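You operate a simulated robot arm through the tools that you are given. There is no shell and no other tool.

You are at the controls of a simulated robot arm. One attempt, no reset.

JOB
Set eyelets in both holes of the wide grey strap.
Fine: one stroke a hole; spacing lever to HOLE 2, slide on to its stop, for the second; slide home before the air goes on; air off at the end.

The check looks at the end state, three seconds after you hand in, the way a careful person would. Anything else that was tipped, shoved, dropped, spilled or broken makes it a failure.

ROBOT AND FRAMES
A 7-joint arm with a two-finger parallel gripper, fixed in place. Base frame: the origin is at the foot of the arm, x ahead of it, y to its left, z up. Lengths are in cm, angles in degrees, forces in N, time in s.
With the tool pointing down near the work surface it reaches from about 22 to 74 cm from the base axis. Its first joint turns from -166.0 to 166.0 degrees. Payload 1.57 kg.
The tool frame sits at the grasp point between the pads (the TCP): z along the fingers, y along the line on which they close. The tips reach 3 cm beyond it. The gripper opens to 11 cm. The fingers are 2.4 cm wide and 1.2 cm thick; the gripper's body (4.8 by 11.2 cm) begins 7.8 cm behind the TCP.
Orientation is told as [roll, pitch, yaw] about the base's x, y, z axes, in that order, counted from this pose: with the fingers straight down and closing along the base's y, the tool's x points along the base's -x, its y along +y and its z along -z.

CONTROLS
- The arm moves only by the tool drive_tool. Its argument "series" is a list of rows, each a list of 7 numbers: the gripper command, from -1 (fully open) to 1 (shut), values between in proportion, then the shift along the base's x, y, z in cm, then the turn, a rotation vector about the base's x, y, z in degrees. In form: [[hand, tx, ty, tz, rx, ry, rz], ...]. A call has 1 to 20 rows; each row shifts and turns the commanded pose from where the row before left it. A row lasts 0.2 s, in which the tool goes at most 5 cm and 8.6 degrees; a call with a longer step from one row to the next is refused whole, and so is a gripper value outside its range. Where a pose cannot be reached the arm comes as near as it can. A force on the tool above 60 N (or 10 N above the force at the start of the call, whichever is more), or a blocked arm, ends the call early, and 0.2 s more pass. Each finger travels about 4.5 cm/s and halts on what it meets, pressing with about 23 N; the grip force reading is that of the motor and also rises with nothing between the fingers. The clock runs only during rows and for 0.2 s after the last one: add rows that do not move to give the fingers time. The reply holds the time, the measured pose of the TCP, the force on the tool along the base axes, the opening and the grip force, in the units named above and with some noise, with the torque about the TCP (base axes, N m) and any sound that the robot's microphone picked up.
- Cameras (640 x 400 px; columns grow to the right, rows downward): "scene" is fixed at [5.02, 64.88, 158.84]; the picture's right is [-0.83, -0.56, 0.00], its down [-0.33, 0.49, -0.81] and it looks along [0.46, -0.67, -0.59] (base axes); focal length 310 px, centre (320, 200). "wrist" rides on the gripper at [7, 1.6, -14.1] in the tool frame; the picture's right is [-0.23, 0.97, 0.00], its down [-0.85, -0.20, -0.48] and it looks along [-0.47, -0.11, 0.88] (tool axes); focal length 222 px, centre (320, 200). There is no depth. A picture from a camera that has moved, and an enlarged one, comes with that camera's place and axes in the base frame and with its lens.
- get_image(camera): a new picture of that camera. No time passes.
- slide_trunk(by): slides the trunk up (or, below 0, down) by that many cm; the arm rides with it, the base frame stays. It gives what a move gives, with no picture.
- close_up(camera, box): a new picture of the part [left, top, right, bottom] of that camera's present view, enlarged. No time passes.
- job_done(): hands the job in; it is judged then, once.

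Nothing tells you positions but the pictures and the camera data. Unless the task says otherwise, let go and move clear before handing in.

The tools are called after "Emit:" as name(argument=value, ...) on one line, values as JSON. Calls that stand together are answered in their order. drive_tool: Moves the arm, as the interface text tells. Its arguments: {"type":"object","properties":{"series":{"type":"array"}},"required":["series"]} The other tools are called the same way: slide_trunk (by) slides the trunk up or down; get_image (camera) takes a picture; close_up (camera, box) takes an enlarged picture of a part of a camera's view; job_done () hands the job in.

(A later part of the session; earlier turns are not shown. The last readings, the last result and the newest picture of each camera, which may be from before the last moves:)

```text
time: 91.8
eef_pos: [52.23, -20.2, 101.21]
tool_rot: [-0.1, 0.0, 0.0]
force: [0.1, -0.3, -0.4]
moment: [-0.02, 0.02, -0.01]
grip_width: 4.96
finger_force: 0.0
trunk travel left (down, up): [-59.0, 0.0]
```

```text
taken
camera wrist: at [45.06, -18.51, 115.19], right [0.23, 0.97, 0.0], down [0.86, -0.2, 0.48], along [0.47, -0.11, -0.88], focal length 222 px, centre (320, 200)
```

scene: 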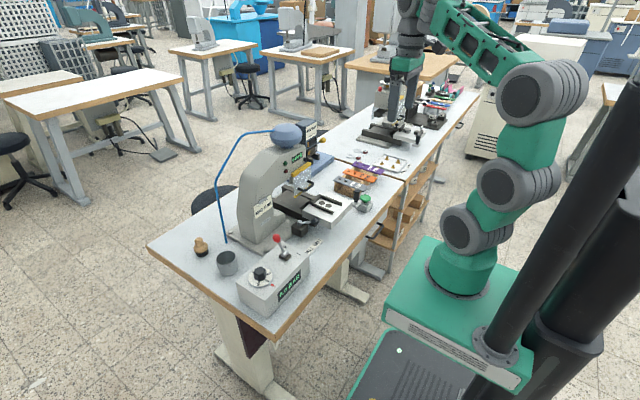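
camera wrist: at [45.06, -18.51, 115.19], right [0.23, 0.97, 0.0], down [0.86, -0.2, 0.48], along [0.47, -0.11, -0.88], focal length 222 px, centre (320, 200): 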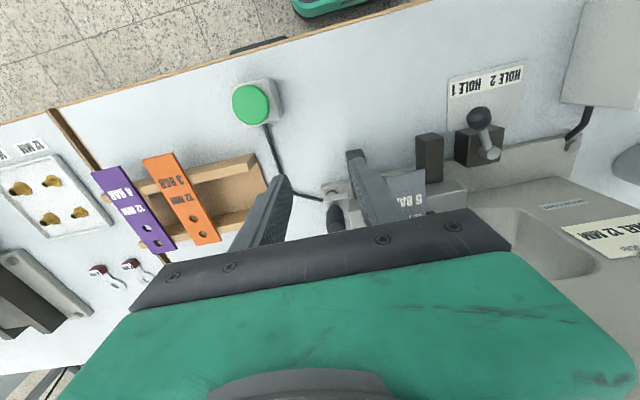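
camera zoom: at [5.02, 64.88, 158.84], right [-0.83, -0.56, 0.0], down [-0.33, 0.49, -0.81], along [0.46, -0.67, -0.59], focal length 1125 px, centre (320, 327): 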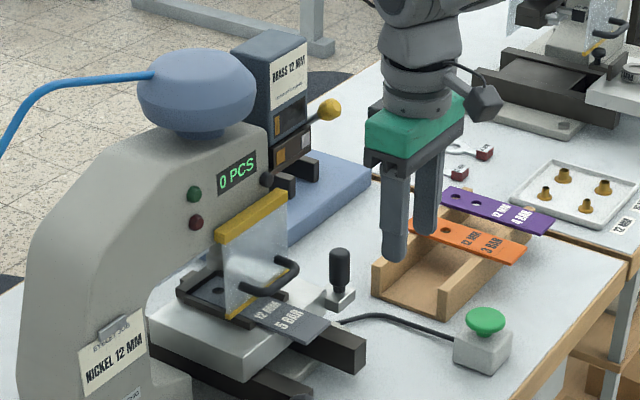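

Emit:
drive_tool(series=[[1, -0.5, 0, 0, 0, -8, 0], [1, -0.5, 0, 0, 0, -8, 0], [1, -0.5, 0, 0, 0, -8, 0], [1, -0.5, 0, 0, 0, -8, 0], [1, 0, 0, -2, 0, -8, 0], [1, 0, 0, -2.5, 0, 0, 0], [1, 1, 0, -2.2, 0, 0, 0], [1, 2, 0, 0, 0, 0, 0], [1, 1, 0, 0, 0, 0, 0]])

Emit:
get_image(camera="wrist")

Emit:
close_up(camera="scene", box=[290, 140, 370, 220])

```text
time: 93.8
eef_pos: [54.27, -20.35, 94.64]
tool_rot: [-0.1, -40.0, 0.0]
force: [-0.1, -0.9, 0.0]
moment: [-0.01, 0.05, 0.03]
grip_width: 0.01
finger_force: 21.7
trunk travel left (down, up): [-59.0, 0.0]
```

```text
taken
camera wrist: at [39.67, -18.67, 100.94], right [0.18, 0.97, 0.14], down [0.35, -0.2, 0.92], along [0.92, -0.11, -0.37], focal length 222 px, centre (320, 200)
```

wrist: 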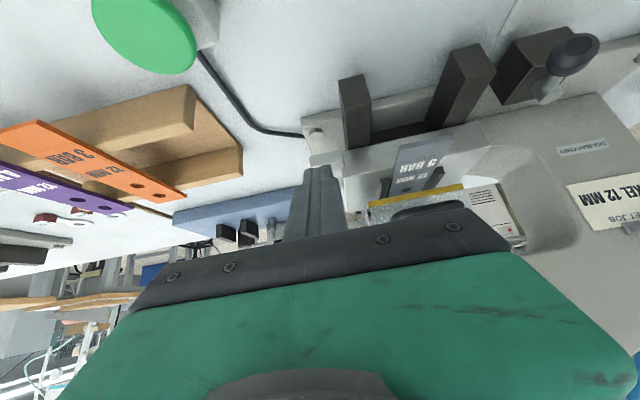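

```text
5.00 times, centred on (330, 180) of scene
camera zoom: at [5.02, 64.88, 158.84], right [-0.83, -0.56, 0.0], down [-0.33, 0.49, -0.81], along [0.46, -0.67, -0.59], focal length 1547 px, centre (270, 300)
```

zoom: 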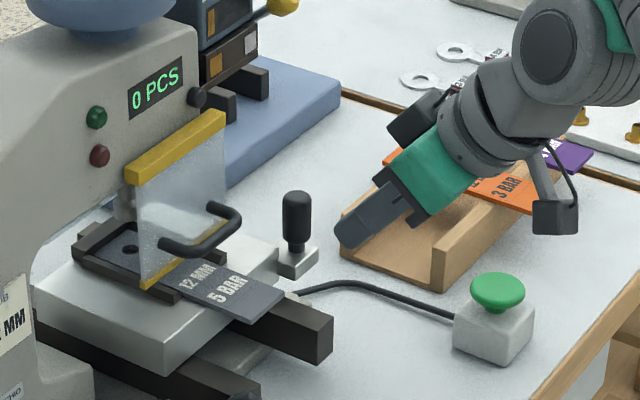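

Emit:
drive_tool(series=[[1, 0.8, 0.1, 0, 0, 0, 0], [1, 0.8, 0, 0, 0, 0, 0], [1, 0.4, 0, 0, 0, 0, 0], [1, 0.3, 0, 0, 0, 0, 0], [1, 0.2, 0, 0, 0, 0, 0]])

Emit:
close_up(camera="scene", box=[290, 140, 370, 220])

```text
time: 95.0
eef_pos: [56.59, -20.02, 94.58]
tool_rot: [0.0, -39.9, -0.1]
force: [-5.3, -0.4, 0.4]
moment: [-0.08, 0.05, -0.02]
grip_width: 0.0
finger_force: 21.8
trunk travel left (down, up): [-59.0, 0.0]
```

```text
5.00 times, centred on (330, 180) of scene
camera zoom: at [5.02, 64.88, 158.84], right [-0.83, -0.56, 0.0], down [-0.33, 0.49, -0.81], along [0.46, -0.67, -0.59], focal length 1547 px, centre (270, 300)
```

zoom: 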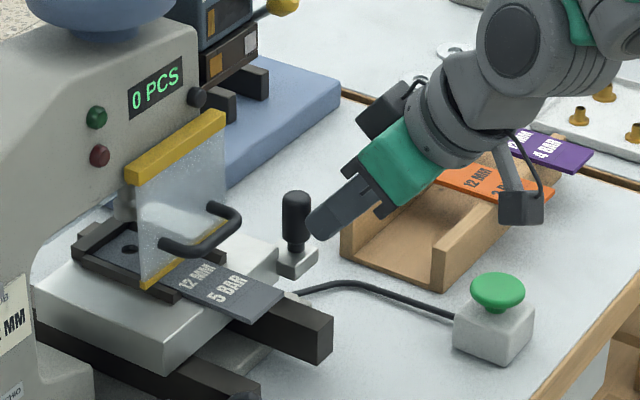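

In contact at 5 N. Pushing on gently to find the stop.

Emit:
drive_tool(series=[[1, 0.25, 0, 0, 0, 0, 0], [1, 0.25, 0, 0, 0, 0, 0], [1, 0.25, 0, 0, 0, 0, 0]])

Emit:
close_up(camera="scene", box=[290, 140, 370, 220])

```text
time: 95.8
eef_pos: [56.74, -19.98, 94.61]
tool_rot: [0.0, -39.8, -0.3]
force: [-55.0, -2.2, 17.5]
moment: [-0.02, 0.36, -0.16]
grip_width: 0.0
finger_force: 21.2
trunk travel left (down, up): [-59.0, 0.0]
```

```text
5.00 times, centred on (330, 180) of scene
camera zoom: at [5.02, 64.88, 158.84], right [-0.83, -0.56, 0.0], down [-0.33, 0.49, -0.81], along [0.46, -0.67, -0.59], focal length 1547 px, centre (270, 300)
```

zoom: 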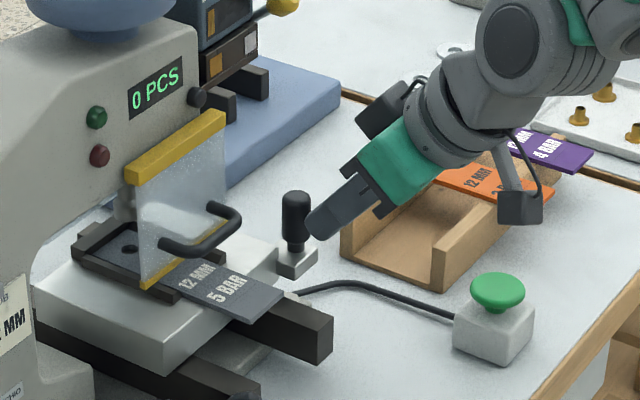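

The slide is against its HOLE 1 stop, so it is home. I'll back off, level the tool and go to the air lever on the control box.

Emit:
drive_tool(series=[[1, -1, 0, 0, 0, 0, 0], [1, -3, 0, 1, 0, 5, 0], [1, -3, 0, 3, 0, 8, 0], [1, -2, 1, 3, 0, 8, 0], [1, 0, 3, 3, 0, 8, 0], [1, 0, 4, 2, 0, 8, 0], [1, 0, 4.5, 0, 0, 3, 0], [1, 0, 4.5, 0, 0, 0, 0], [1, 0, 4.5, 0, 0, 0, 0], [1, 0, 4.5, 0, 0, 0, 0], [1, 0, 4.5, 0, 0, 0, 0], [1, 0, 4.5, 0, 0, 0, 0], [1, 0, 2.2, 0, 0, 0, 0], [1, 0, 0, 0, 0, 0, 0]])

Emit:
get_image(camera="wrist")

Emit:
close_up(camera="scene", box=[220, 180, 340, 320])

```text
time: 98.8
eef_pos: [48.53, 17.01, 106.52]
tool_rot: [-0.1, 0.0, -0.2]
force: [0.4, 0.8, 0.8]
moment: [0.02, -0.01, 0.02]
grip_width: 0.0
finger_force: 21.9
trunk travel left (down, up): [-59.0, 0.0]
```

```text
taken
camera wrist: at [41.43, 18.71, 120.7], right [0.23, 0.97, 0.0], down [0.85, -0.2, 0.48], along [0.47, -0.11, -0.88], focal length 222 px, centre (320, 200)
```

wrist: 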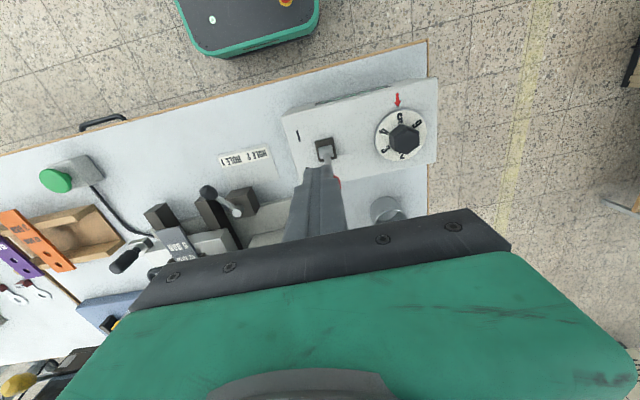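

```text
2.86 times, centred on (280, 250) of scene
camera zoom: at [5.02, 64.88, 158.84], right [-0.83, -0.56, 0.0], down [-0.33, 0.49, -0.81], along [0.46, -0.67, -0.59], focal length 884 px, centre (434, 57)
```

zoom: 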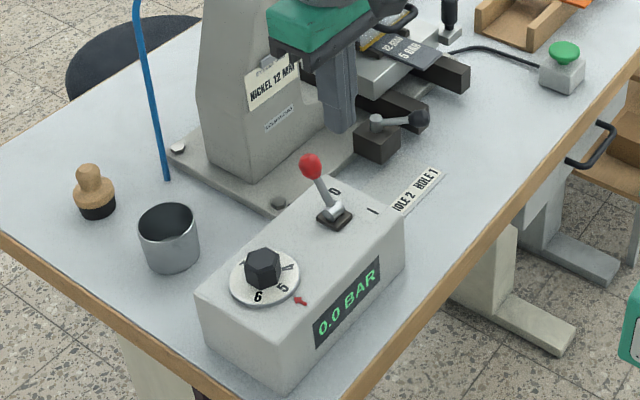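

Emit:
drive_tool(series=[[1, 3.4, 0.5, 0, 0, 0, 0], [1, 3.4, 0.1, 0, 0, 0, 0], [1, 0, 0, -3, 0, 0, 0], [1, 0, 0, -3, 0, 0, 0], [1, 0, 0, -1.3, 0, 0, 0], [1, 0, 0, 0, 0, 0, 0]])

Emit:
close_up(camera="scene", box=[230, 190, 320, 290])

Emit:
close_up(camera="wrist", box=[230, 80, 430, 220])

```text
time: 100.2
eef_pos: [55.31, 17.93, 99.17]
tool_rot: [-0.1, 0.0, 0.0]
force: [-0.8, -0.2, -0.5]
moment: [-0.01, -0.01, -0.01]
grip_width: 0.0
finger_force: 21.4
trunk travel left (down, up): [-59.0, 0.0]
```

```text
4.00 times, centred on (275, 240) of scene
camera zoom: at [5.02, 64.88, 158.84], right [-0.83, -0.56, 0.0], down [-0.33, 0.49, -0.81], along [0.46, -0.67, -0.59], focal length 1238 px, centre (500, 40)
```

zoom: 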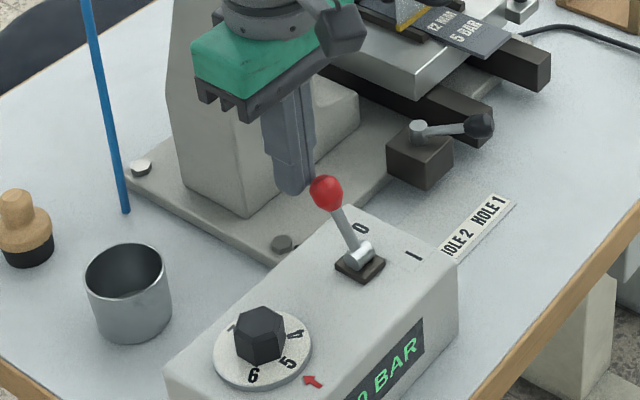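

```text
2.86 times, centred on (330, 150) of wrist
camera zoom: at [48.2, 19.56, 113.33], right [0.23, 0.97, 0.0], down [0.86, -0.2, 0.48], along [0.47, -0.11, -0.88], focal length 635 px, centre (291, 343)
```

zoom: 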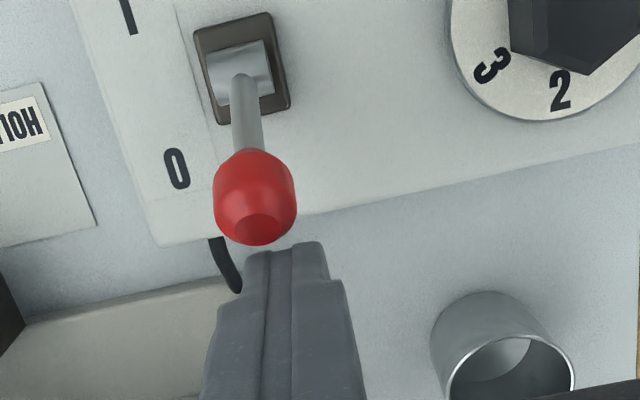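

Aligned on the +x side of the red ball. Pushing the lever over from 0 toward I.

Emit:
drive_tool(series=[[1, -0.5, -0.3, 0, 0, 0, 0], [1, -0.6, 0, 0, 0, 0, 0], [1, -0.6, 0, 0, 0, 0, 0], [1, -0.6, 0, 0, 0, 0, 0], [1, -0.6, 0, 0, 0, 0, 0], [1, -0.6, 0, 0, 0, 0, 0], [1, -0.6, 0, 0, 0, 0, 0]])

Emit:
close_up(camera="scene", box=[230, 190, 320, 310])

```text
time: 101.8
eef_pos: [51.07, 17.46, 99.34]
tool_rot: [-0.1, 0.2, 0.0]
force: [0.2, 0.1, -1.4]
moment: [0.0, 0.01, -0.01]
grip_width: 0.0
finger_force: 21.4
trunk travel left (down, up): [-59.0, 0.0]
```

```text
3.33 times, centred on (275, 250) of scene
camera zoom: at [5.02, 64.88, 158.84], right [-0.83, -0.56, 0.0], down [-0.33, 0.49, -0.81], along [0.46, -0.67, -0.59], focal length 1032 px, centre (470, 33)
```

zoom: 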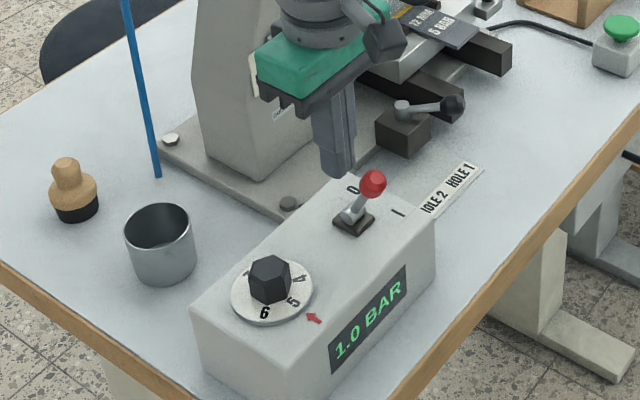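

The lever snapped to I and pressure is rising. I'll lift clear and read the settled pressure.

Emit:
drive_tool(series=[[1, 1, 0, 1, 0, 0, 0], [1, 0, 0, 3, 0, 0, 0], [1, 0, 0, 4, 0, 0, 0], [1, 0, 0, 0, 0, 0, 0], [1, 0, 0, 0, 0, 0, 0], [1, 0, 0, 0, 0, 0, 0], [1, 0, 0, 0, 0, 0, 0], [1, 0, 0, 0, 0, 0, 0]])

Emit:
close_up(camera="scene", box=[230, 190, 320, 310])

Emit:
close_up(camera="scene", box=[260, 110, 350, 180])

Emit:
close_up(camera="scene", box=[270, 265, 310, 300])

```text
time: 103.6
eef_pos: [52.16, 17.33, 107.13]
tool_rot: [-0.1, 0.0, 0.0]
force: [0.3, 0.3, 0.7]
moment: [0.0, 0.04, -0.04]
grip_width: 0.01
finger_force: 21.1
trunk travel left (down, up): [-59.0, 0.0]
```

```text
3.33 times, centred on (275, 250) of scene
camera zoom: at [5.02, 64.88, 158.84], right [-0.83, -0.56, 0.0], down [-0.33, 0.49, -0.81], along [0.46, -0.67, -0.59], focal length 1032 px, centre (470, 33)
```

zoom: 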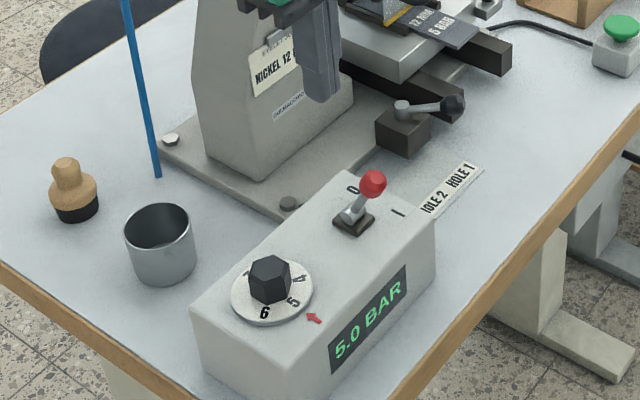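

```text
5.71 times, centred on (305, 145) of scene
camera zoom: at [5.02, 64.88, 158.84], right [-0.83, -0.56, 0.0], down [-0.33, 0.49, -0.81], along [0.46, -0.67, -0.59], focal length 1768 px, centre (406, 514)
```

zoom: 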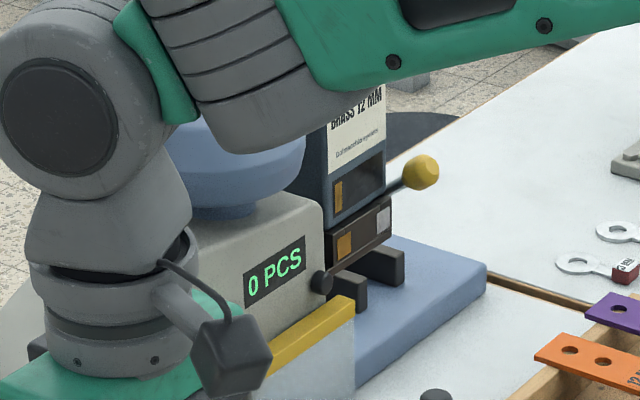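

```text
11.43 times, centred on (290, 282) of scene
camera zoom: at [5.02, 64.88, 158.84], right [-0.83, -0.56, 0.0], down [-0.33, 0.49, -0.81], along [0.46, -0.67, -0.59], focal length 3537 px, centre (663, -743)
```

zoom: 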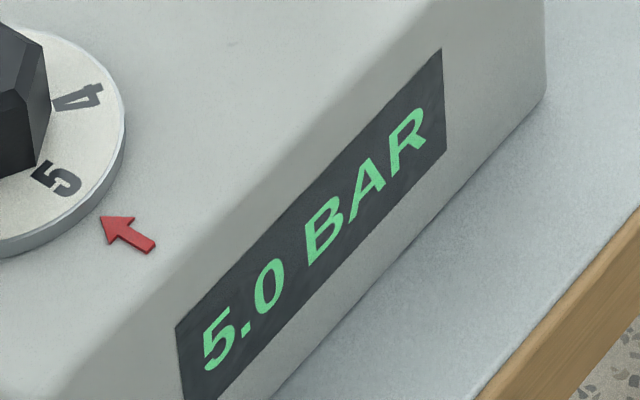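

Pressure reads 5.0 BAR with the air on. Before any stroke I'll try the feeder lever again now that there is air, since the job card asks for nickel.

Emit:
drive_tool(series=[[1, -2, -3, 3, 0, 0, 0], [1, 0, -4.5, 2, 0, 0, 0], [1, 0, -4.9, 0, 0, 0, 0], [1, 0, -4.9, 0, 0, 0, 0], [1, 0, -4.9, 0, 0, 0, 0], [1, 0, -4.9, 0, 0, 0, 0], [1, 0, -4.9, 0, 0, -5, 0], [1, 0, -4.9, 0, 0, -8, 0], [1, 0, -4.5, 0, 0, -8, 0], [1, 0, -1.5, 0, 0, -8, 0], [1, 0, 0, 2, 0, -8, 0], [1, 0, 0, 0, 0, -6.4, 0], [1, 0, 0, 0, 0, 0, 0]])

Emit:
get_image(camera="wrist")

Emit:
close_up(camera="scene", box=[260, 110, 350, 180])

```text
time: 106.4
eef_pos: [50.17, -25.51, 114.15]
tool_rot: [-0.1, -43.6, 0.1]
force: [-0.7, -0.7, -0.4]
moment: [-0.01, -0.03, -0.01]
grip_width: 0.0
finger_force: 21.2
trunk travel left (down, up): [-59.0, 0.0]
```

```text
taken
camera wrist: at [35.27, -23.78, 119.64], right [0.17, 0.97, 0.16], down [0.29, -0.2, 0.94], along [0.94, -0.11, -0.32], focal length 222 px, centre (320, 200)
```

wrist: 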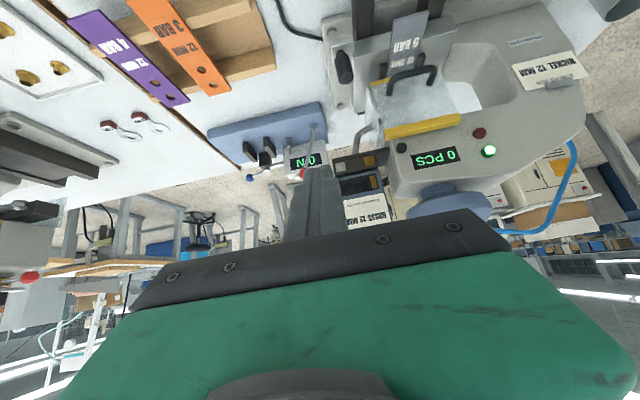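

```text
5.71 times, centred on (305, 145) of scene
camera zoom: at [5.02, 64.88, 158.84], right [-0.83, -0.56, 0.0], down [-0.33, 0.49, -0.81], along [0.46, -0.67, -0.59], focal length 1768 px, centre (406, 514)
```

zoom: 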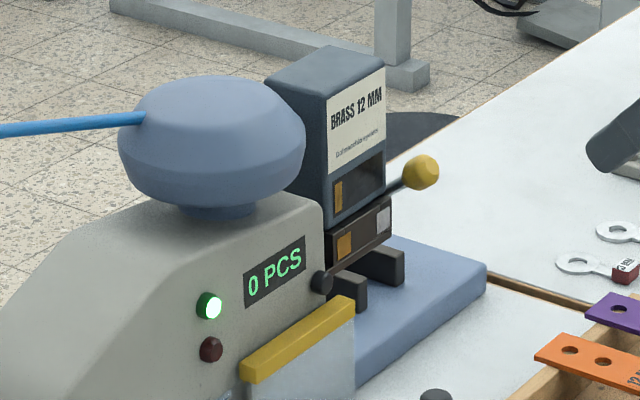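

The green lamp is lit, meaning ready. Now I try the feeder lever with air on, same gentle stroke.

Emit:
drive_tool(series=[[1, 4, 0, 0, 0, 0, 0], [1, 4, -0.1, 0, 0, 0, 0], [1, 4, 0, 0, 0, 0, 0], [1, 1.6, -0.1, -0.5, 0, 0, 0], [1, 0, 0, -1, 0, 0, 0], [1, 0, 0, -1, 0, 0, 0], [1, -0.2, 0, -0.8, 0, 0, 0], [1, -0.2, 0, -0.8, 0, 0, 0], [1, -0.1, 0, -0.8, 0, 0, 0], [1, 0, 0, -0.8, 0, 0, 0], [1, 0, 0, -0.6, 0, 0, 0], [1, 0, 0, -0.5, 0, 0, 0], [1, 0, 0, -0.3, 0, 0, 0], [1, 0, 0, 0, 0, 0, 0], [1, 0, 0, 0, 0, 0, 0], [1, 0, 0, 0, 0, 0, 0]])

Emit:
close_up(camera="scene", box=[260, 110, 350, 180])

```text
time: 109.8
eef_pos: [63.19, -25.64, 107.23]
tool_rot: [-0.1, -43.5, -0.1]
force: [0.4, -1.3, 2.0]
moment: [0.0, -0.01, 0.0]
grip_width: 0.0
finger_force: 21.1
trunk travel left (down, up): [-59.0, 0.0]
```

```text
5.71 times, centred on (305, 145) of scene
camera zoom: at [5.02, 64.88, 158.84], right [-0.83, -0.56, 0.0], down [-0.33, 0.49, -0.81], along [0.46, -0.67, -0.59], focal length 1768 px, centre (406, 514)
```

zoom: 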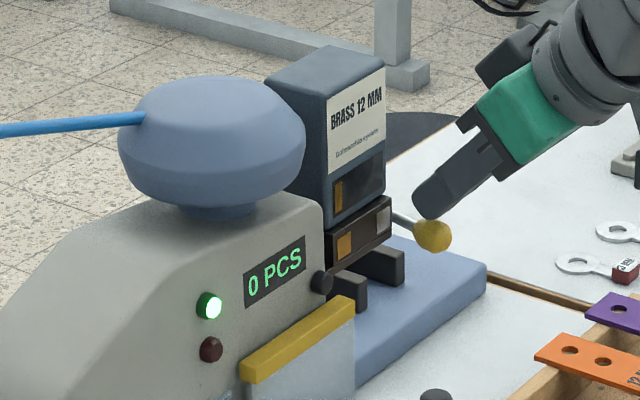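

Emit:
drive_tool(series=[[1, 0, 0, -0.3, 0, 0, 0], [1, 0, 0, -0.2, 0, 0, 0], [1, 0, 0, 0, 0, 0, 0], [1, 0, 0, 0, 0, 0, 0], [1, 0, 0, 0, 0, 0, 0], [1, 0, 0, 0, 0, 0, 0]])

Emit:
close_up(camera="scene", box=[290, 120, 340, 165])

Emit:
close_up(camera="wrist", box=[290, 60, 450, 225])

```text
time: 111.2
eef_pos: [63.18, -25.7, 106.87]
tool_rot: [-0.3, -43.5, 0.0]
force: [-3.0, 0.6, 10.3]
moment: [0.01, -0.05, 0.07]
grip_width: 0.02
finger_force: 21.8
trunk travel left (down, up): [-59.0, 0.0]
```

```text
8.89 times, centred on (315, 142) of scene
camera zoom: at [5.02, 64.88, 158.84], right [-0.83, -0.56, 0.0], down [-0.33, 0.49, -0.81], along [0.46, -0.67, -0.59], focal length 2751 px, centre (364, 711)
```

zoom: 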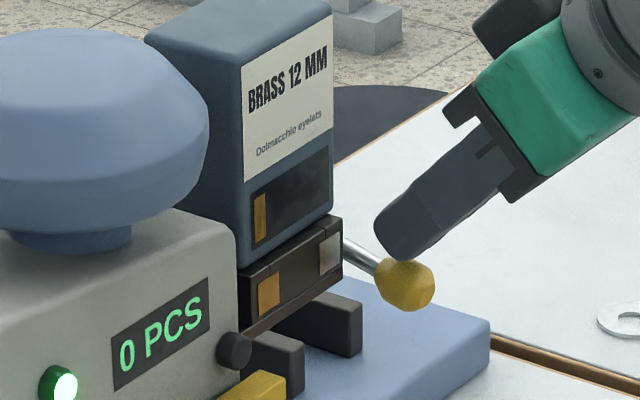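

```text
2.42 times, centred on (370, 142) of wrist
camera zoom: at [48.29, -24.01, 112.27], right [0.17, 0.97, 0.15], down [0.29, -0.2, 0.94], along [0.94, -0.11, -0.32], focal length 538 px, centre (199, 339)
```

zoom: 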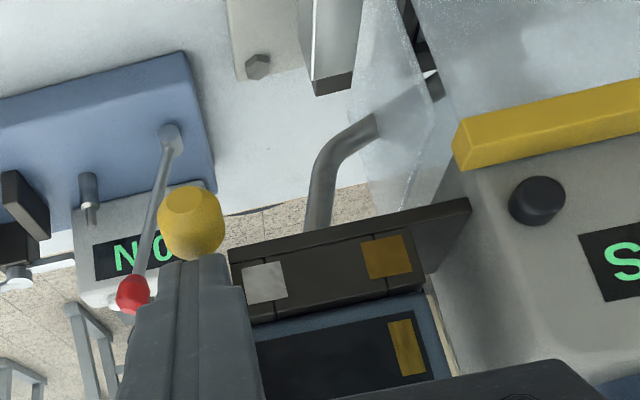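

No change yet. I'll hold it at the stop a few seconds longer, with air on, before giving up on this.

Emit:
drive_tool(series=[[1, 0, 0, -0.2, 0, 0, 0], [1, 0, 0, 0, 0, 0, 0], [1, 0, 0, 0, 0, 0, 0], [1, 0, 0, 0, 0, 0, 0], [1, 0, 0, 0, 0, 0, 0], [1, 0, 0, 0, 0, 0, 0], [1, 0, 0, 0, 0, 0, 0], [1, 0, 0, 0, 0, 0, 0], [1, 0, 0, 0, 0, 0, 0], [1, 0, 0, 0, 0, 0, 0], [1, 0, 0, 0, 0, 0, 0], [1, 0, 0, 0, 0, 0, 0], [1, 0, 0, 0, 0, 0, 0], [1, 0, 0, 0, 0, 0, 0], [1, 0, 0, 0, 0, 0, 0], [1, 0, 0, 0, 0, 0, 0], [1, 0, 0, 0, 0, 0, 0], [1, 0, 0, 0, 0, 0, 0]])

Emit:
close_up(camera="wrist", box=[290, 60, 450, 225])

Emit:
close_up(camera="wrist", box=[330, 0, 480, 110])

```text
time: 115.0
eef_pos: [63.07, -25.62, 106.82]
tool_rot: [-0.3, -43.7, 0.1]
force: [1.0, -3.3, 28.1]
moment: [-0.07, -0.38, -0.04]
grip_width: 0.0
finger_force: 21.3
trunk travel left (down, up): [-59.0, 0.0]
```

```text
2.42 times, centred on (370, 142) of wrist
camera zoom: at [48.25, -23.99, 112.16], right [0.17, 0.97, 0.15], down [0.29, -0.2, 0.94], along [0.94, -0.11, -0.31], focal length 538 px, centre (199, 339)
```

zoom: 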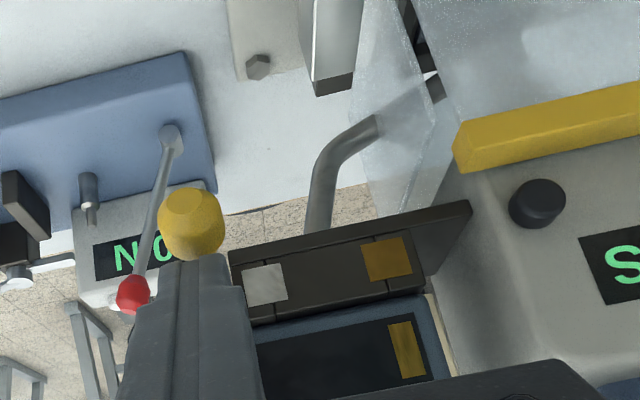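

```text
3.64 times, centred on (405, 55) of wrist
camera zoom: at [48.25, -23.99, 112.16], right [0.17, 0.97, 0.15], down [0.29, -0.2, 0.94], along [0.94, -0.11, -0.31], focal length 808 px, centre (11, 727)
```

zoom: 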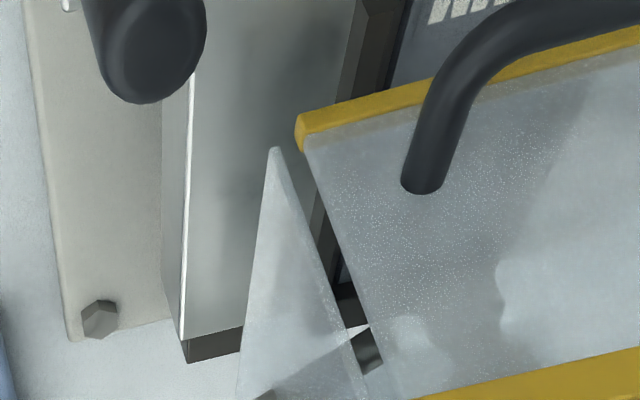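

No effect. I'll release it and look at the neighbouring machines and spare magazines for comparison, with the arm out of the way.

Emit:
drive_tool(series=[[1, 0, 0, 1, 0, 0, 0], [1, -1, 0, 3, 0, 0, 0], [1, -3, 0, 4, 0, 0, 0], [1, -4, 2, 1, 0, 0, 0], [1, -4, 3, 0, 0, 8, 0], [1, -2, 4, 0, 0, 8, 0], [1, 0, 4.5, 0, 0, 8, 0], [1, 0, 4.5, 0, 0, 8, 0], [1, 0, 4.5, 0, 0, 8, 0], [1, 0, 4.5, 0, 0, 3.5, 0], [1, 0, 4.5, 0, 0, 0, 0], [1, 0, 4.5, 0, 0, 0, 0]])

Emit:
get_image(camera="scene")

Emit:
close_up(camera="scene", box=[380, 50, 470, 110])

Emit:
close_up(camera="scene", box=[340, 70, 440, 160])

```text
time: 117.6
eef_pos: [49.11, 10.63, 115.47]
tool_rot: [-0.2, 0.3, 0.1]
force: [0.3, -0.1, 0.3]
moment: [-0.03, -0.02, 0.01]
grip_width: 0.0
finger_force: 21.3
trunk travel left (down, up): [-59.0, 0.0]
```

```text
taken
```

scene: 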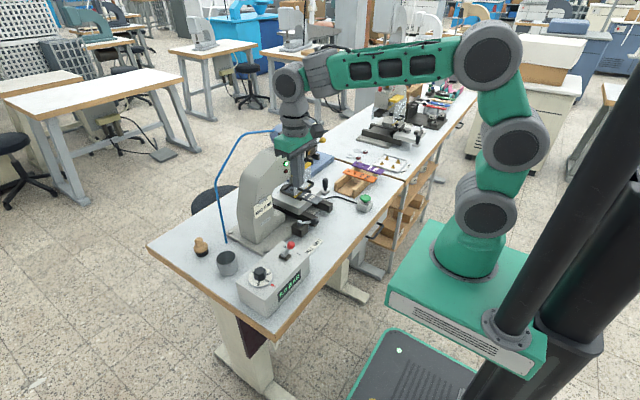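

```text
6.67 times, centred on (425, 80) of scene
camera zoom: at [5.02, 64.88, 158.84], right [-0.83, -0.56, 0.0], down [-0.33, 0.49, -0.81], along [0.46, -0.67, -0.59], focal length 2063 px, centre (-380, 1000)
```

zoom: 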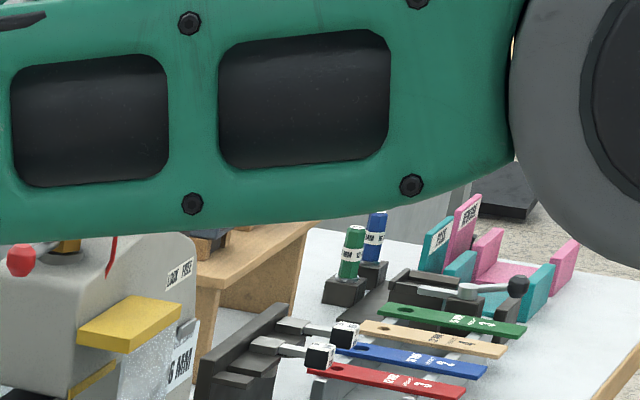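

```text
4.44 times, centred on (390, 115) of scene
camera zoom: at [5.02, 64.88, 158.84], right [-0.83, -0.56, 0.0], down [-0.33, 0.49, -0.81], along [0.46, -0.67, -0.59], focal length 1376 px, centre (9, 578)
```

zoom: 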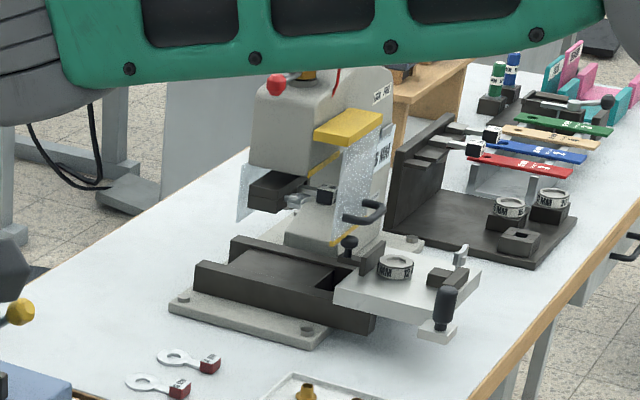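

I want to see the magazine's back face. I'll try yawing the hand the other way so that the camera can look back at it from above.

Emit:
drive_tool(series=[[1, 0, -3, 3, 0, 0, -8.4], [1, 0, -3, 3, 0, 0, -8.4], [1, 0, -3, 0, 0, 0, -8.4], [1, 0, -3, 0, 0, 0, -8.4], [1, 0, -3, 0, 0, 0, -8.4], [1, 0, 0, 0, 0, 0, -8.4], [1, 0, 0, 0, 0, 0, -8.4], [1, 0, 0, 0, 0, 0, -8.4], [1, 0, 0, 0, 0, 0, -8.4], [1, 0, 0, 0, 0, 0, -8.4], [1, 0, 0, 0, 0, 0, -8.4], [1, 0, 0, 0, 0, 0, -8.4], [1, 0, 0, 0, 0, 0, -8.4], [1, 0, 0, 0, 0, 0, -8.4], [1, 0, 0, 0, 0, 0, -8.4], [1, 0, 0, 0, 0, 0, -8.4], [1, 0, 0, 0, 0, 0, -8.4], [1, 0, 0, 0, 0, 0, -8.4]])

Emit:
get_image(camera="wrist")

```text
time: 121.4
eef_pos: [49.28, -4.6, 121.51]
tool_rot: [0.0, 0.0, -151.4]
force: [0.5, -0.4, 0.9]
moment: [0.0, 0.01, 0.01]
grip_width: 0.0
finger_force: 21.5
trunk travel left (down, up): [-59.0, 0.0]
```

```text
taken
camera wrist: at [56.09, -2.8, 135.61], right [0.27, -0.96, 0.0], down [-0.85, -0.24, 0.48], along [-0.46, -0.13, -0.88], focal length 222 px, centre (320, 200)
```

wrist: 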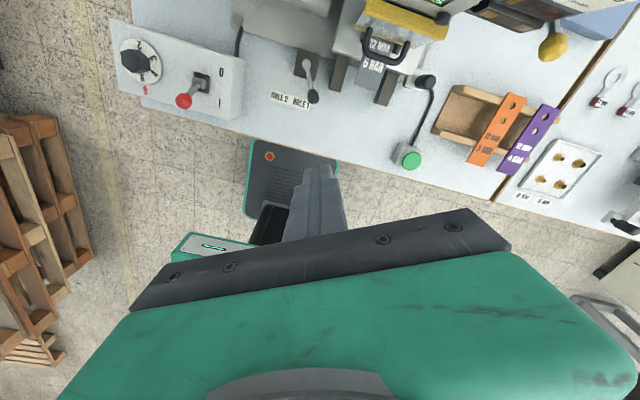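

This orientation gives an upright view. Zooming on the feeder for any marking near the lever, and on the head.

Emit:
close_up(camera="wrist", box=[340, 0, 600, 120])

Emit:
drive_tool(series=[[1, 0, -4, 0, 0, 0, 0], [1, 0, -4, 0, 0, 0, 0], [1, 1, -4, 0, 0, 0, 0], [1, 2, 0, 0, 0, 0, 0], [1, 2, 0, 0, 0, 0, 0]])

Emit:
get_image(camera="wrist")

```text
2.46 times, centred on (470, 60) of wrist
camera zoom: at [56.09, -2.8, 135.61], right [0.27, -0.96, 0.0], down [-0.85, -0.24, 0.48], along [-0.46, -0.13, -0.88], focal length 547 px, centre (-49, 545)
```

zoom: 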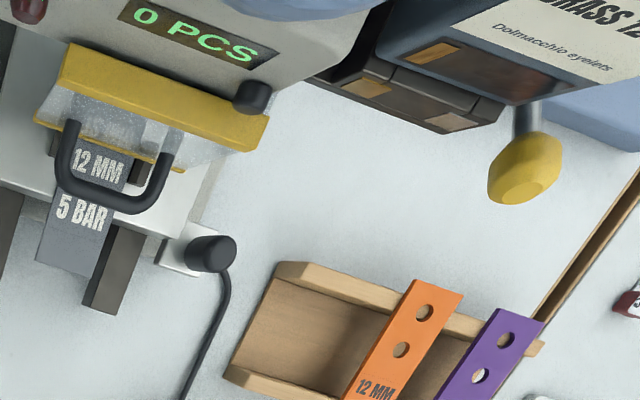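

```text
time: 122.6
eef_pos: [54.26, -16.58, 121.56]
tool_rot: [-0.1, 0.1, -151.2]
force: [0.4, -0.4, 0.3]
moment: [-0.03, 0.03, -0.01]
grip_width: 0.02
finger_force: 21.7
trunk travel left (down, up): [-59.0, 0.0]
```

```text
taken
camera wrist: at [61.05, -14.72, 135.62], right [0.27, -0.96, 0.0], down [-0.85, -0.24, 0.48], along [-0.46, -0.13, -0.88], focal length 222 px, centre (320, 200)
```

wrist: 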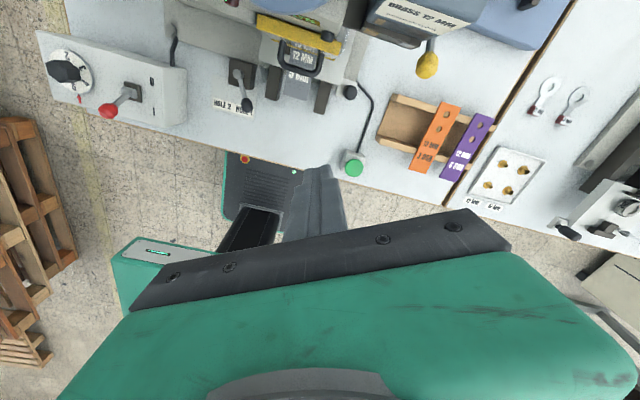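

Emit:
drive_tool(series=[[1, 3, -2, 0, 0, 0, 0], [1, 3, -2, 0, 0, 0, 0], [1, 2, 0, 0, 0, 0, 0], [1, 1.5, 0, 0, 0, 0, 0]])

Emit:
get_image(camera="wrist")

Emit:
close_up(camera="wrist", box=[260, 0, 480, 130])

```text
time: 123.6
eef_pos: [63.75, -20.56, 121.45]
tool_rot: [-0.1, 0.1, -151.1]
force: [0.6, 0.1, -0.7]
moment: [-0.04, 0.03, -0.02]
grip_width: 0.0
finger_force: 21.4
trunk travel left (down, up): [-59.0, 0.0]
```

```text
taken
camera wrist: at [70.65, -18.72, 135.55], right [0.27, -0.96, 0.0], down [-0.85, -0.24, 0.48], along [-0.46, -0.13, -0.88], focal length 222 px, centre (320, 200)
```

wrist: 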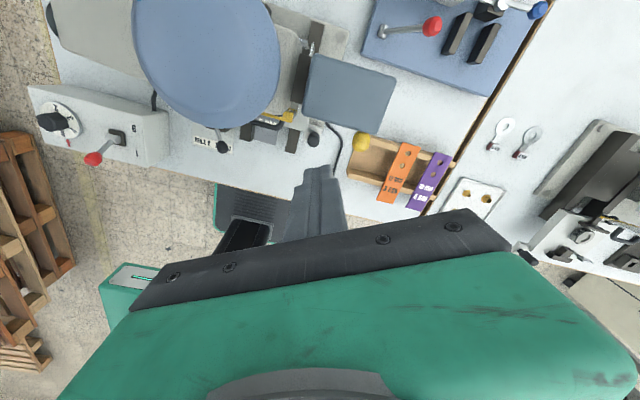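

```text
2.91 times, centred on (370, 65) of wrist
camera zoom: at [70.65, -18.72, 135.55], right [0.27, -0.96, 0.0], down [-0.85, -0.24, 0.48], along [-0.46, -0.13, -0.88], focal length 646 px, centre (174, 593)
```

zoom: 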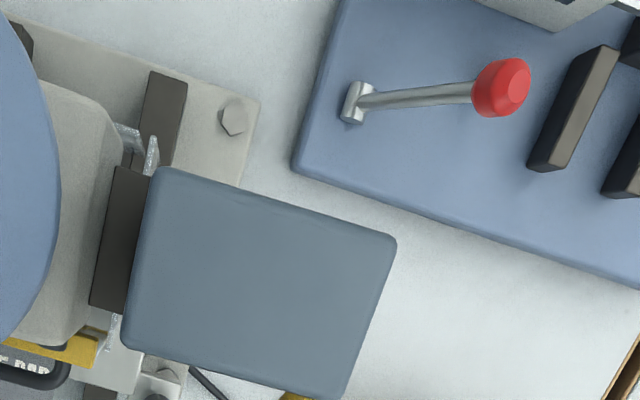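

I'll repeat one of my very first close-ups of the magazine, to compare for any change after the lever pulls.

Emit:
drive_tool(series=[[1, -3, 2, 1, 0, 0, 0], [1, -4, 2, 0, 0, 0, 0], [1, -4, 2, 0, 0, 0, 0], [1, -4, 4, 0, 0, 0, 0], [1, 0, 4, 0, 0, 0, 0], [1, 0, 4, 0, 0, 0, 0]])

Emit:
close_up(camera="scene", box=[296, 116, 328, 160])

Emit:
close_up(camera="scene", box=[270, 136, 318, 190])

```text
refused: row 4 steps farther than a row can; nothing moved
```

```text
9.09 times, centred on (312, 138) of scene
camera zoom: at [5.02, 64.88, 158.84], right [-0.83, -0.56, 0.0], down [-0.33, 0.49, -0.81], along [0.46, -0.67, -0.59], focal length 2813 px, centre (393, 764)
```

zoom: 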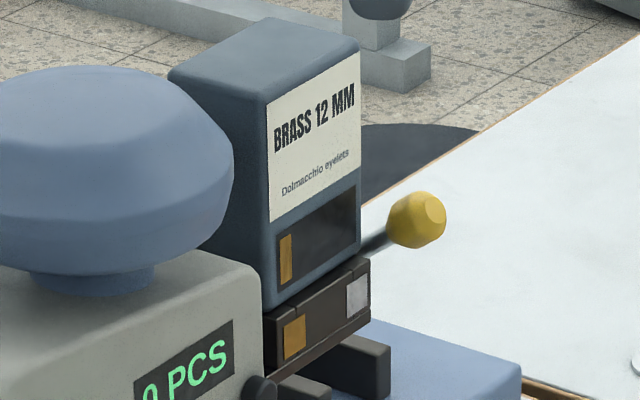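

```text
7.41 times, centred on (294, 163) of scene
camera zoom: at [5.02, 64.88, 158.84], right [-0.83, -0.56, 0.0], down [-0.33, 0.49, -0.81], along [0.46, -0.67, -0.59], focal length 2292 px, centre (513, 474)
```

zoom: 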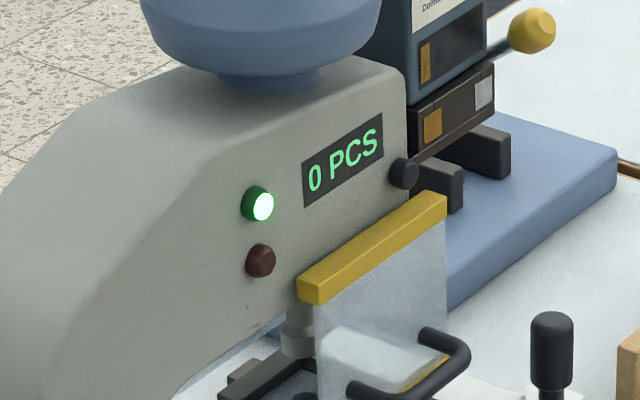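

Nothing changed in the feeder. One idea remains: a bolt action, i.e. press the lever down to unlock and slide it along y from brass to silver. I'll return to yaw 0 and grip the ball properly to test it.

Emit:
drive_tool(series=[[1, -4, 0, 0, 0, 0, 0], [1, -4, 0, 0, 0, 0, 8.4], [1, -4, 0, 0, 0, 0, 8.4], [1, 0, 0, 0, 0, 0, 8.4], [1, 0, 0, 0, 0, 0, 8.4], [1, 0, 0, 0, 0, 0, 8.4], [1, 0, 0, 0, 0, 0, 8.4], [1, 0, 0, 0, 0, 0, 8.4], [1, 0, 0, 0, 0, 0, 8.4], [1, 0, 0, 0, 0, 0, 8.4], [1, 0, 0, 0, 0, 0, 8.4], [1, 0, 0, 0, 0, 0, 8.4], [1, 0, 0, 0, 0, 0, 8.4], [1, 0, 0, 0, 0, 0, 8.4], [1, 0, 0, 0, 0, 0, 8.4], [1, 0, 0, 0, 0, 0, 8.4], [1, 0, 0, 0, 0, 0, 8.4], [1, 0, 0, 0, 0, 0, 8.4], [1, 0, 0, 0, 0, 0, 8.3]])

Emit:
drive_tool(series=[[0.2, 1, -2, -2, 0, -8.3, 0], [0.2, 2, -2, -2, 0, -8.3, 0], [0.2, 2, -0.8, -2, 0, -8.3, 0], [0.2, 2, 0, -2, 0, 0, 0], [0.2, 0, 0, 0, 0, 0, 0]])

Emit:
get_image(camera="wrist")

```text
time: 127.6
eef_pos: [51.75, -20.55, 121.7]
tool_rot: [-0.1, 0.1, 0.0]
force: [-0.2, 0.3, -0.5]
moment: [0.01, -0.02, 0.01]
grip_width: 0.0
finger_force: 21.6
trunk travel left (down, up): [-59.0, 0.0]
```

```text
time: 128.8
eef_pos: [58.57, -25.34, 113.3]
tool_rot: [0.0, -24.8, -0.2]
force: [0.0, 0.2, -0.3]
moment: [0.02, 0.0, -0.02]
grip_width: 4.36
finger_force: 0.1
trunk travel left (down, up): [-59.0, 0.0]
```

```text
taken
camera wrist: at [46.22, -23.66, 123.26], right [0.21, 0.97, 0.09], down [0.57, -0.2, 0.79], along [0.79, -0.11, -0.6], focal length 222 px, centre (320, 200)
```

wrist: 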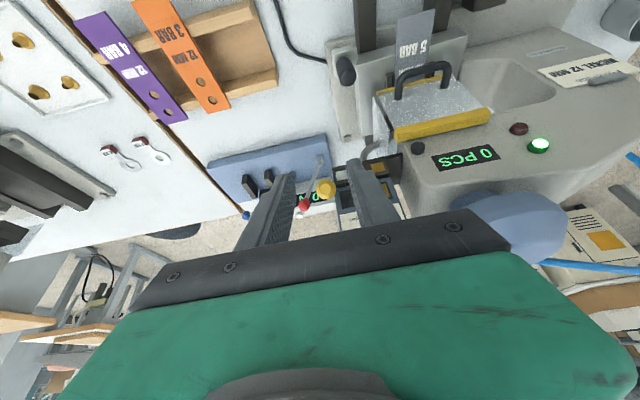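

Emit:
drive_tool(series=[[0.2, 2, 0, -2, 0, 0, 0], [0.2, 2, -0.1, -2, 0, 0, 0], [0.2, 1.5, 0, -1.5, 0, 0, 0], [0.2, 0.3, 0, -0.2, 0, 0, 0], [0.2, 0, 0, 0, 0, 0, 0]])

Emit:
drive_tool(series=[[0.5, 0, 0, 0, 0, 0, 0], [1, 0, 0, 0, 0, 0, 0], [1, 0, 0, 0, 0, 0, 0], [1, 0, 0, 0, 0, 0, 0]])

Emit:
close_up(camera="scene", box=[280, 100, 360, 165])

```text
time: 130.0
eef_pos: [64.42, -25.47, 107.68]
tool_rot: [-0.1, -24.8, -0.3]
force: [0.2, -0.6, -0.7]
moment: [-0.01, 0.03, -0.01]
grip_width: 4.39
finger_force: 0.1
trunk travel left (down, up): [-59.0, 0.0]
```

```text
time: 131.0
eef_pos: [64.47, -25.62, 107.67]
tool_rot: [0.0, -24.7, -0.2]
force: [0.1, -0.1, -0.7]
moment: [-0.01, -0.04, -0.02]
grip_width: 2.11
finger_force: 34.4
trunk travel left (down, up): [-59.0, 0.0]
```

```text
6.15 times, centred on (320, 132) of scene
camera zoom: at [5.02, 64.88, 158.84], right [-0.83, -0.56, 0.0], down [-0.33, 0.49, -0.81], along [0.46, -0.67, -0.59], focal length 1904 px, centre (320, 615)
```

zoom: 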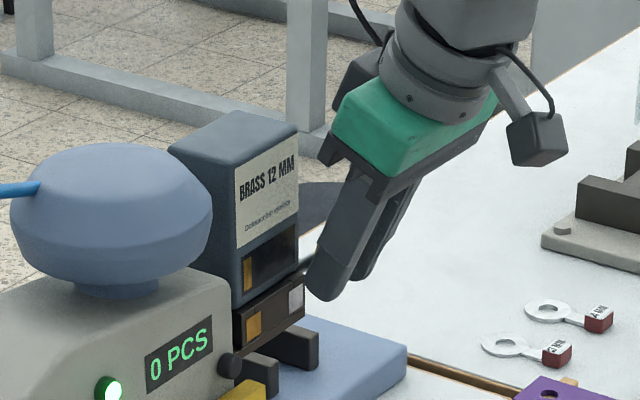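

Emit:
drive_tool(series=[[1, -0.306, 0, -0.635, 0, 0, 0], [1, -0.206, 0, -0.665, 0, 0, 0], [1, -0.105, 0, -0.7, 0, 0, 0], [1, 0, 0, -0.7, 0, 0, 0], [1, 0.105, 0, -0.7, 0, 0, 0], [1, 0.206, 0, -0.665, 0, 0, 0], [1, 0.15, 0, -0.4, 0, 0, 0]])

Emit:
close_up(camera="scene", box=[280, 100, 360, 165])

Emit:
get_image(camera="wrist")

```text
time: 132.6
eef_pos: [63.91, -25.47, 103.4]
tool_rot: [-0.1, -24.7, -0.3]
force: [-27.5, 2.0, 8.6]
moment: [-0.04, -0.66, -0.05]
grip_width: 2.03
finger_force: 34.0
trunk travel left (down, up): [-59.0, 0.0]
```

```text
6.15 times, centred on (320, 132) of scene
camera zoom: at [5.02, 64.88, 158.84], right [-0.83, -0.56, 0.0], down [-0.33, 0.49, -0.81], along [0.46, -0.67, -0.59], focal length 1904 px, centre (320, 615)
```

zoom: 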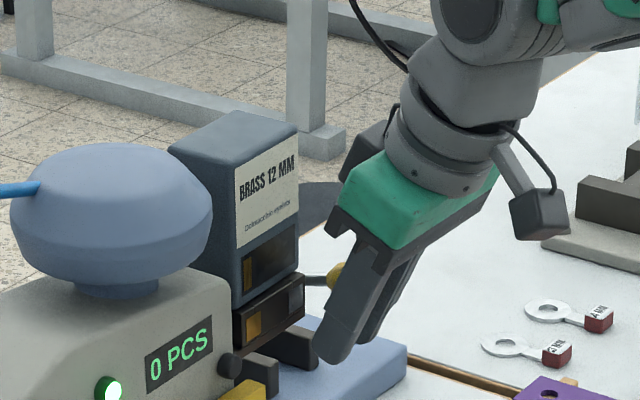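

```text
taken
camera wrist: at [51.59, -23.82, 113.3], right [0.21, 0.97, 0.1], down [0.58, -0.2, 0.79], along [0.79, -0.11, -0.6], focal length 222 px, centre (320, 200)
```

wrist: 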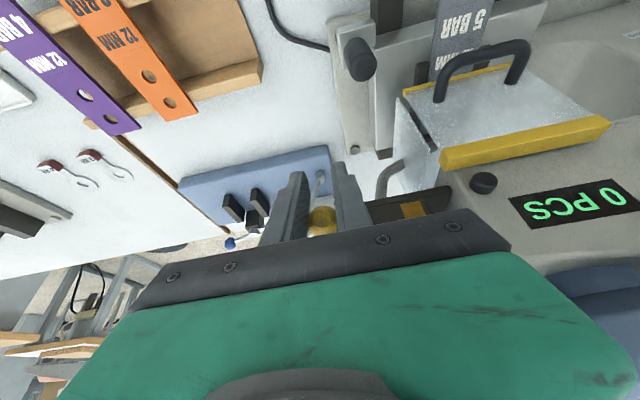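

Emit:
drive_tool(series=[[1, -0.5, 0, 0, 0, 0, 0], [1, 0, -0.4, 0, 0, 0, 0], [1, 0, -0.4, 0, 0, 0, 0]])

Emit:
close_up(camera="scene", box=[290, 115, 345, 165])

```text
time: 133.4
eef_pos: [63.99, -25.47, 103.41]
tool_rot: [-0.1, -24.9, 0.5]
force: [-3.6, 33.7, 6.3]
moment: [-0.48, -0.26, 0.2]
grip_width: 2.04
finger_force: 33.4
trunk travel left (down, up): [-59.0, 0.0]
```

```text
8.00 times, centred on (318, 140) of scene
camera zoom: at [5.02, 64.88, 158.84], right [-0.83, -0.56, 0.0], down [-0.33, 0.49, -0.81], along [0.46, -0.67, -0.59], focal length 2476 px, centre (340, 680)
```

zoom: 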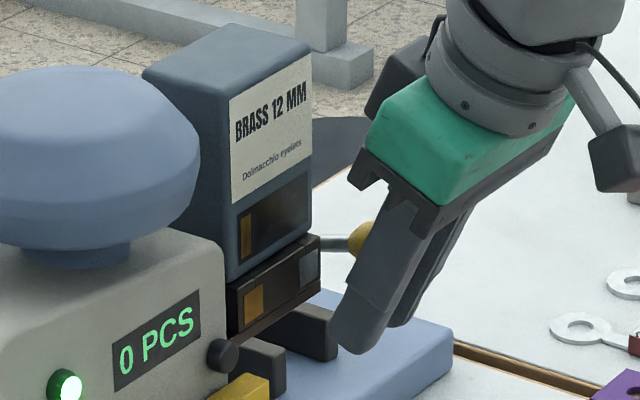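

Emit:
drive_tool(series=[[1, 0, 0.8, 0, 0, 0, 0], [0.4, 0, 0, 0, 0, 0, 0], [0.2, -1, 0, 0.5, 0, 0, 0], [0.2, -3, 0, 2, 0, 0, 0], [1, -1, 0, 4, 0, -8, 0], [1, 0, 0, 4, 0, -8, 0], [1, 0, 0, 0, 0, -2.7, 0], [1, 2, -0.2, 0, 0, 0, 0], [1, 2.4, 0, 0, 0, 0, 0]])

Emit:
close_up(camera="scene", box=[280, 100, 360, 165])

```text
time: 135.4
eef_pos: [63.26, -25.87, 113.84]
tool_rot: [0.0, -43.4, -0.2]
force: [-0.4, 0.3, 0.5]
moment: [-0.03, 0.01, 0.04]
grip_width: 0.0
finger_force: 21.3
trunk travel left (down, up): [-59.0, 0.0]
```

```text
6.15 times, centred on (320, 132) of scene
camera zoom: at [5.02, 64.88, 158.84], right [-0.83, -0.56, 0.0], down [-0.33, 0.49, -0.81], along [0.46, -0.67, -0.59], focal length 1904 px, centre (320, 615)
```

zoom: 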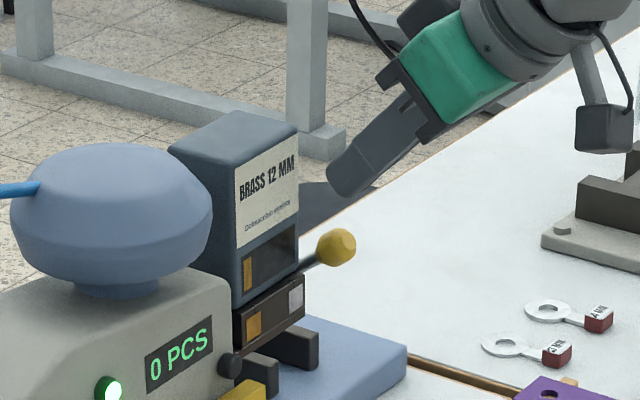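

Emit:
drive_tool(series=[[1, 0.4, 0.7, -1.2, 0, 0, 0], [1, 0, 0, -1.2, 0, 0, 0], [1, -0.2, 0, -0.8, 0, 0, 0], [1, -0.2, 0, -0.8, 0, 0, 0], [1, 0, 0, -0.8, 0, 0, 0], [1, 0, 0, -0.8, 0, 0, 0], [1, 0, 0, -0.8, 0, 0, 0], [1, 0, 0, -0.5, 0, 0, 0], [1, 0, 0, -0.3, 0, 0, 0], [1, 0, 0, 0, 0, 0, 0]])

Emit:
drive_tool(series=[[1, 0, -0.4, 0, 0, 0, 0], [1, 0, -0.4, 0, 0, 0, 0], [1, 0, 0, 0, 0, 0, 0]])

Emit:
close_up(camera="scene", box=[290, 115, 345, 165])

```text
time: 137.6
eef_pos: [63.33, -25.08, 106.79]
tool_rot: [-0.2, -43.9, 0.0]
force: [-0.4, -0.2, 13.9]
moment: [-0.01, -0.18, -0.1]
grip_width: 0.0
finger_force: 21.6
trunk travel left (down, up): [-59.0, 0.0]
```

```text
time: 138.4
eef_pos: [63.12, -25.75, 106.82]
tool_rot: [0.0, -43.7, -0.2]
force: [-5.7, 5.7, 16.4]
moment: [0.17, -0.01, 0.1]
grip_width: 0.0
finger_force: 21.2
trunk travel left (down, up): [-59.0, 0.0]
```

```text
8.00 times, centred on (318, 140) of scene
camera zoom: at [5.02, 64.88, 158.84], right [-0.83, -0.56, 0.0], down [-0.33, 0.49, -0.81], along [0.46, -0.67, -0.59], focal length 2476 px, centre (340, 680)
```

zoom: 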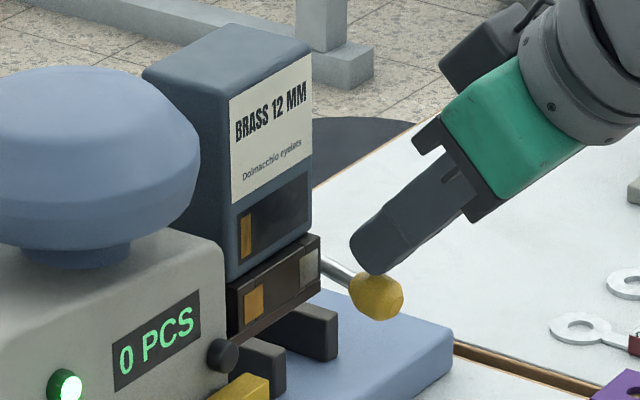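

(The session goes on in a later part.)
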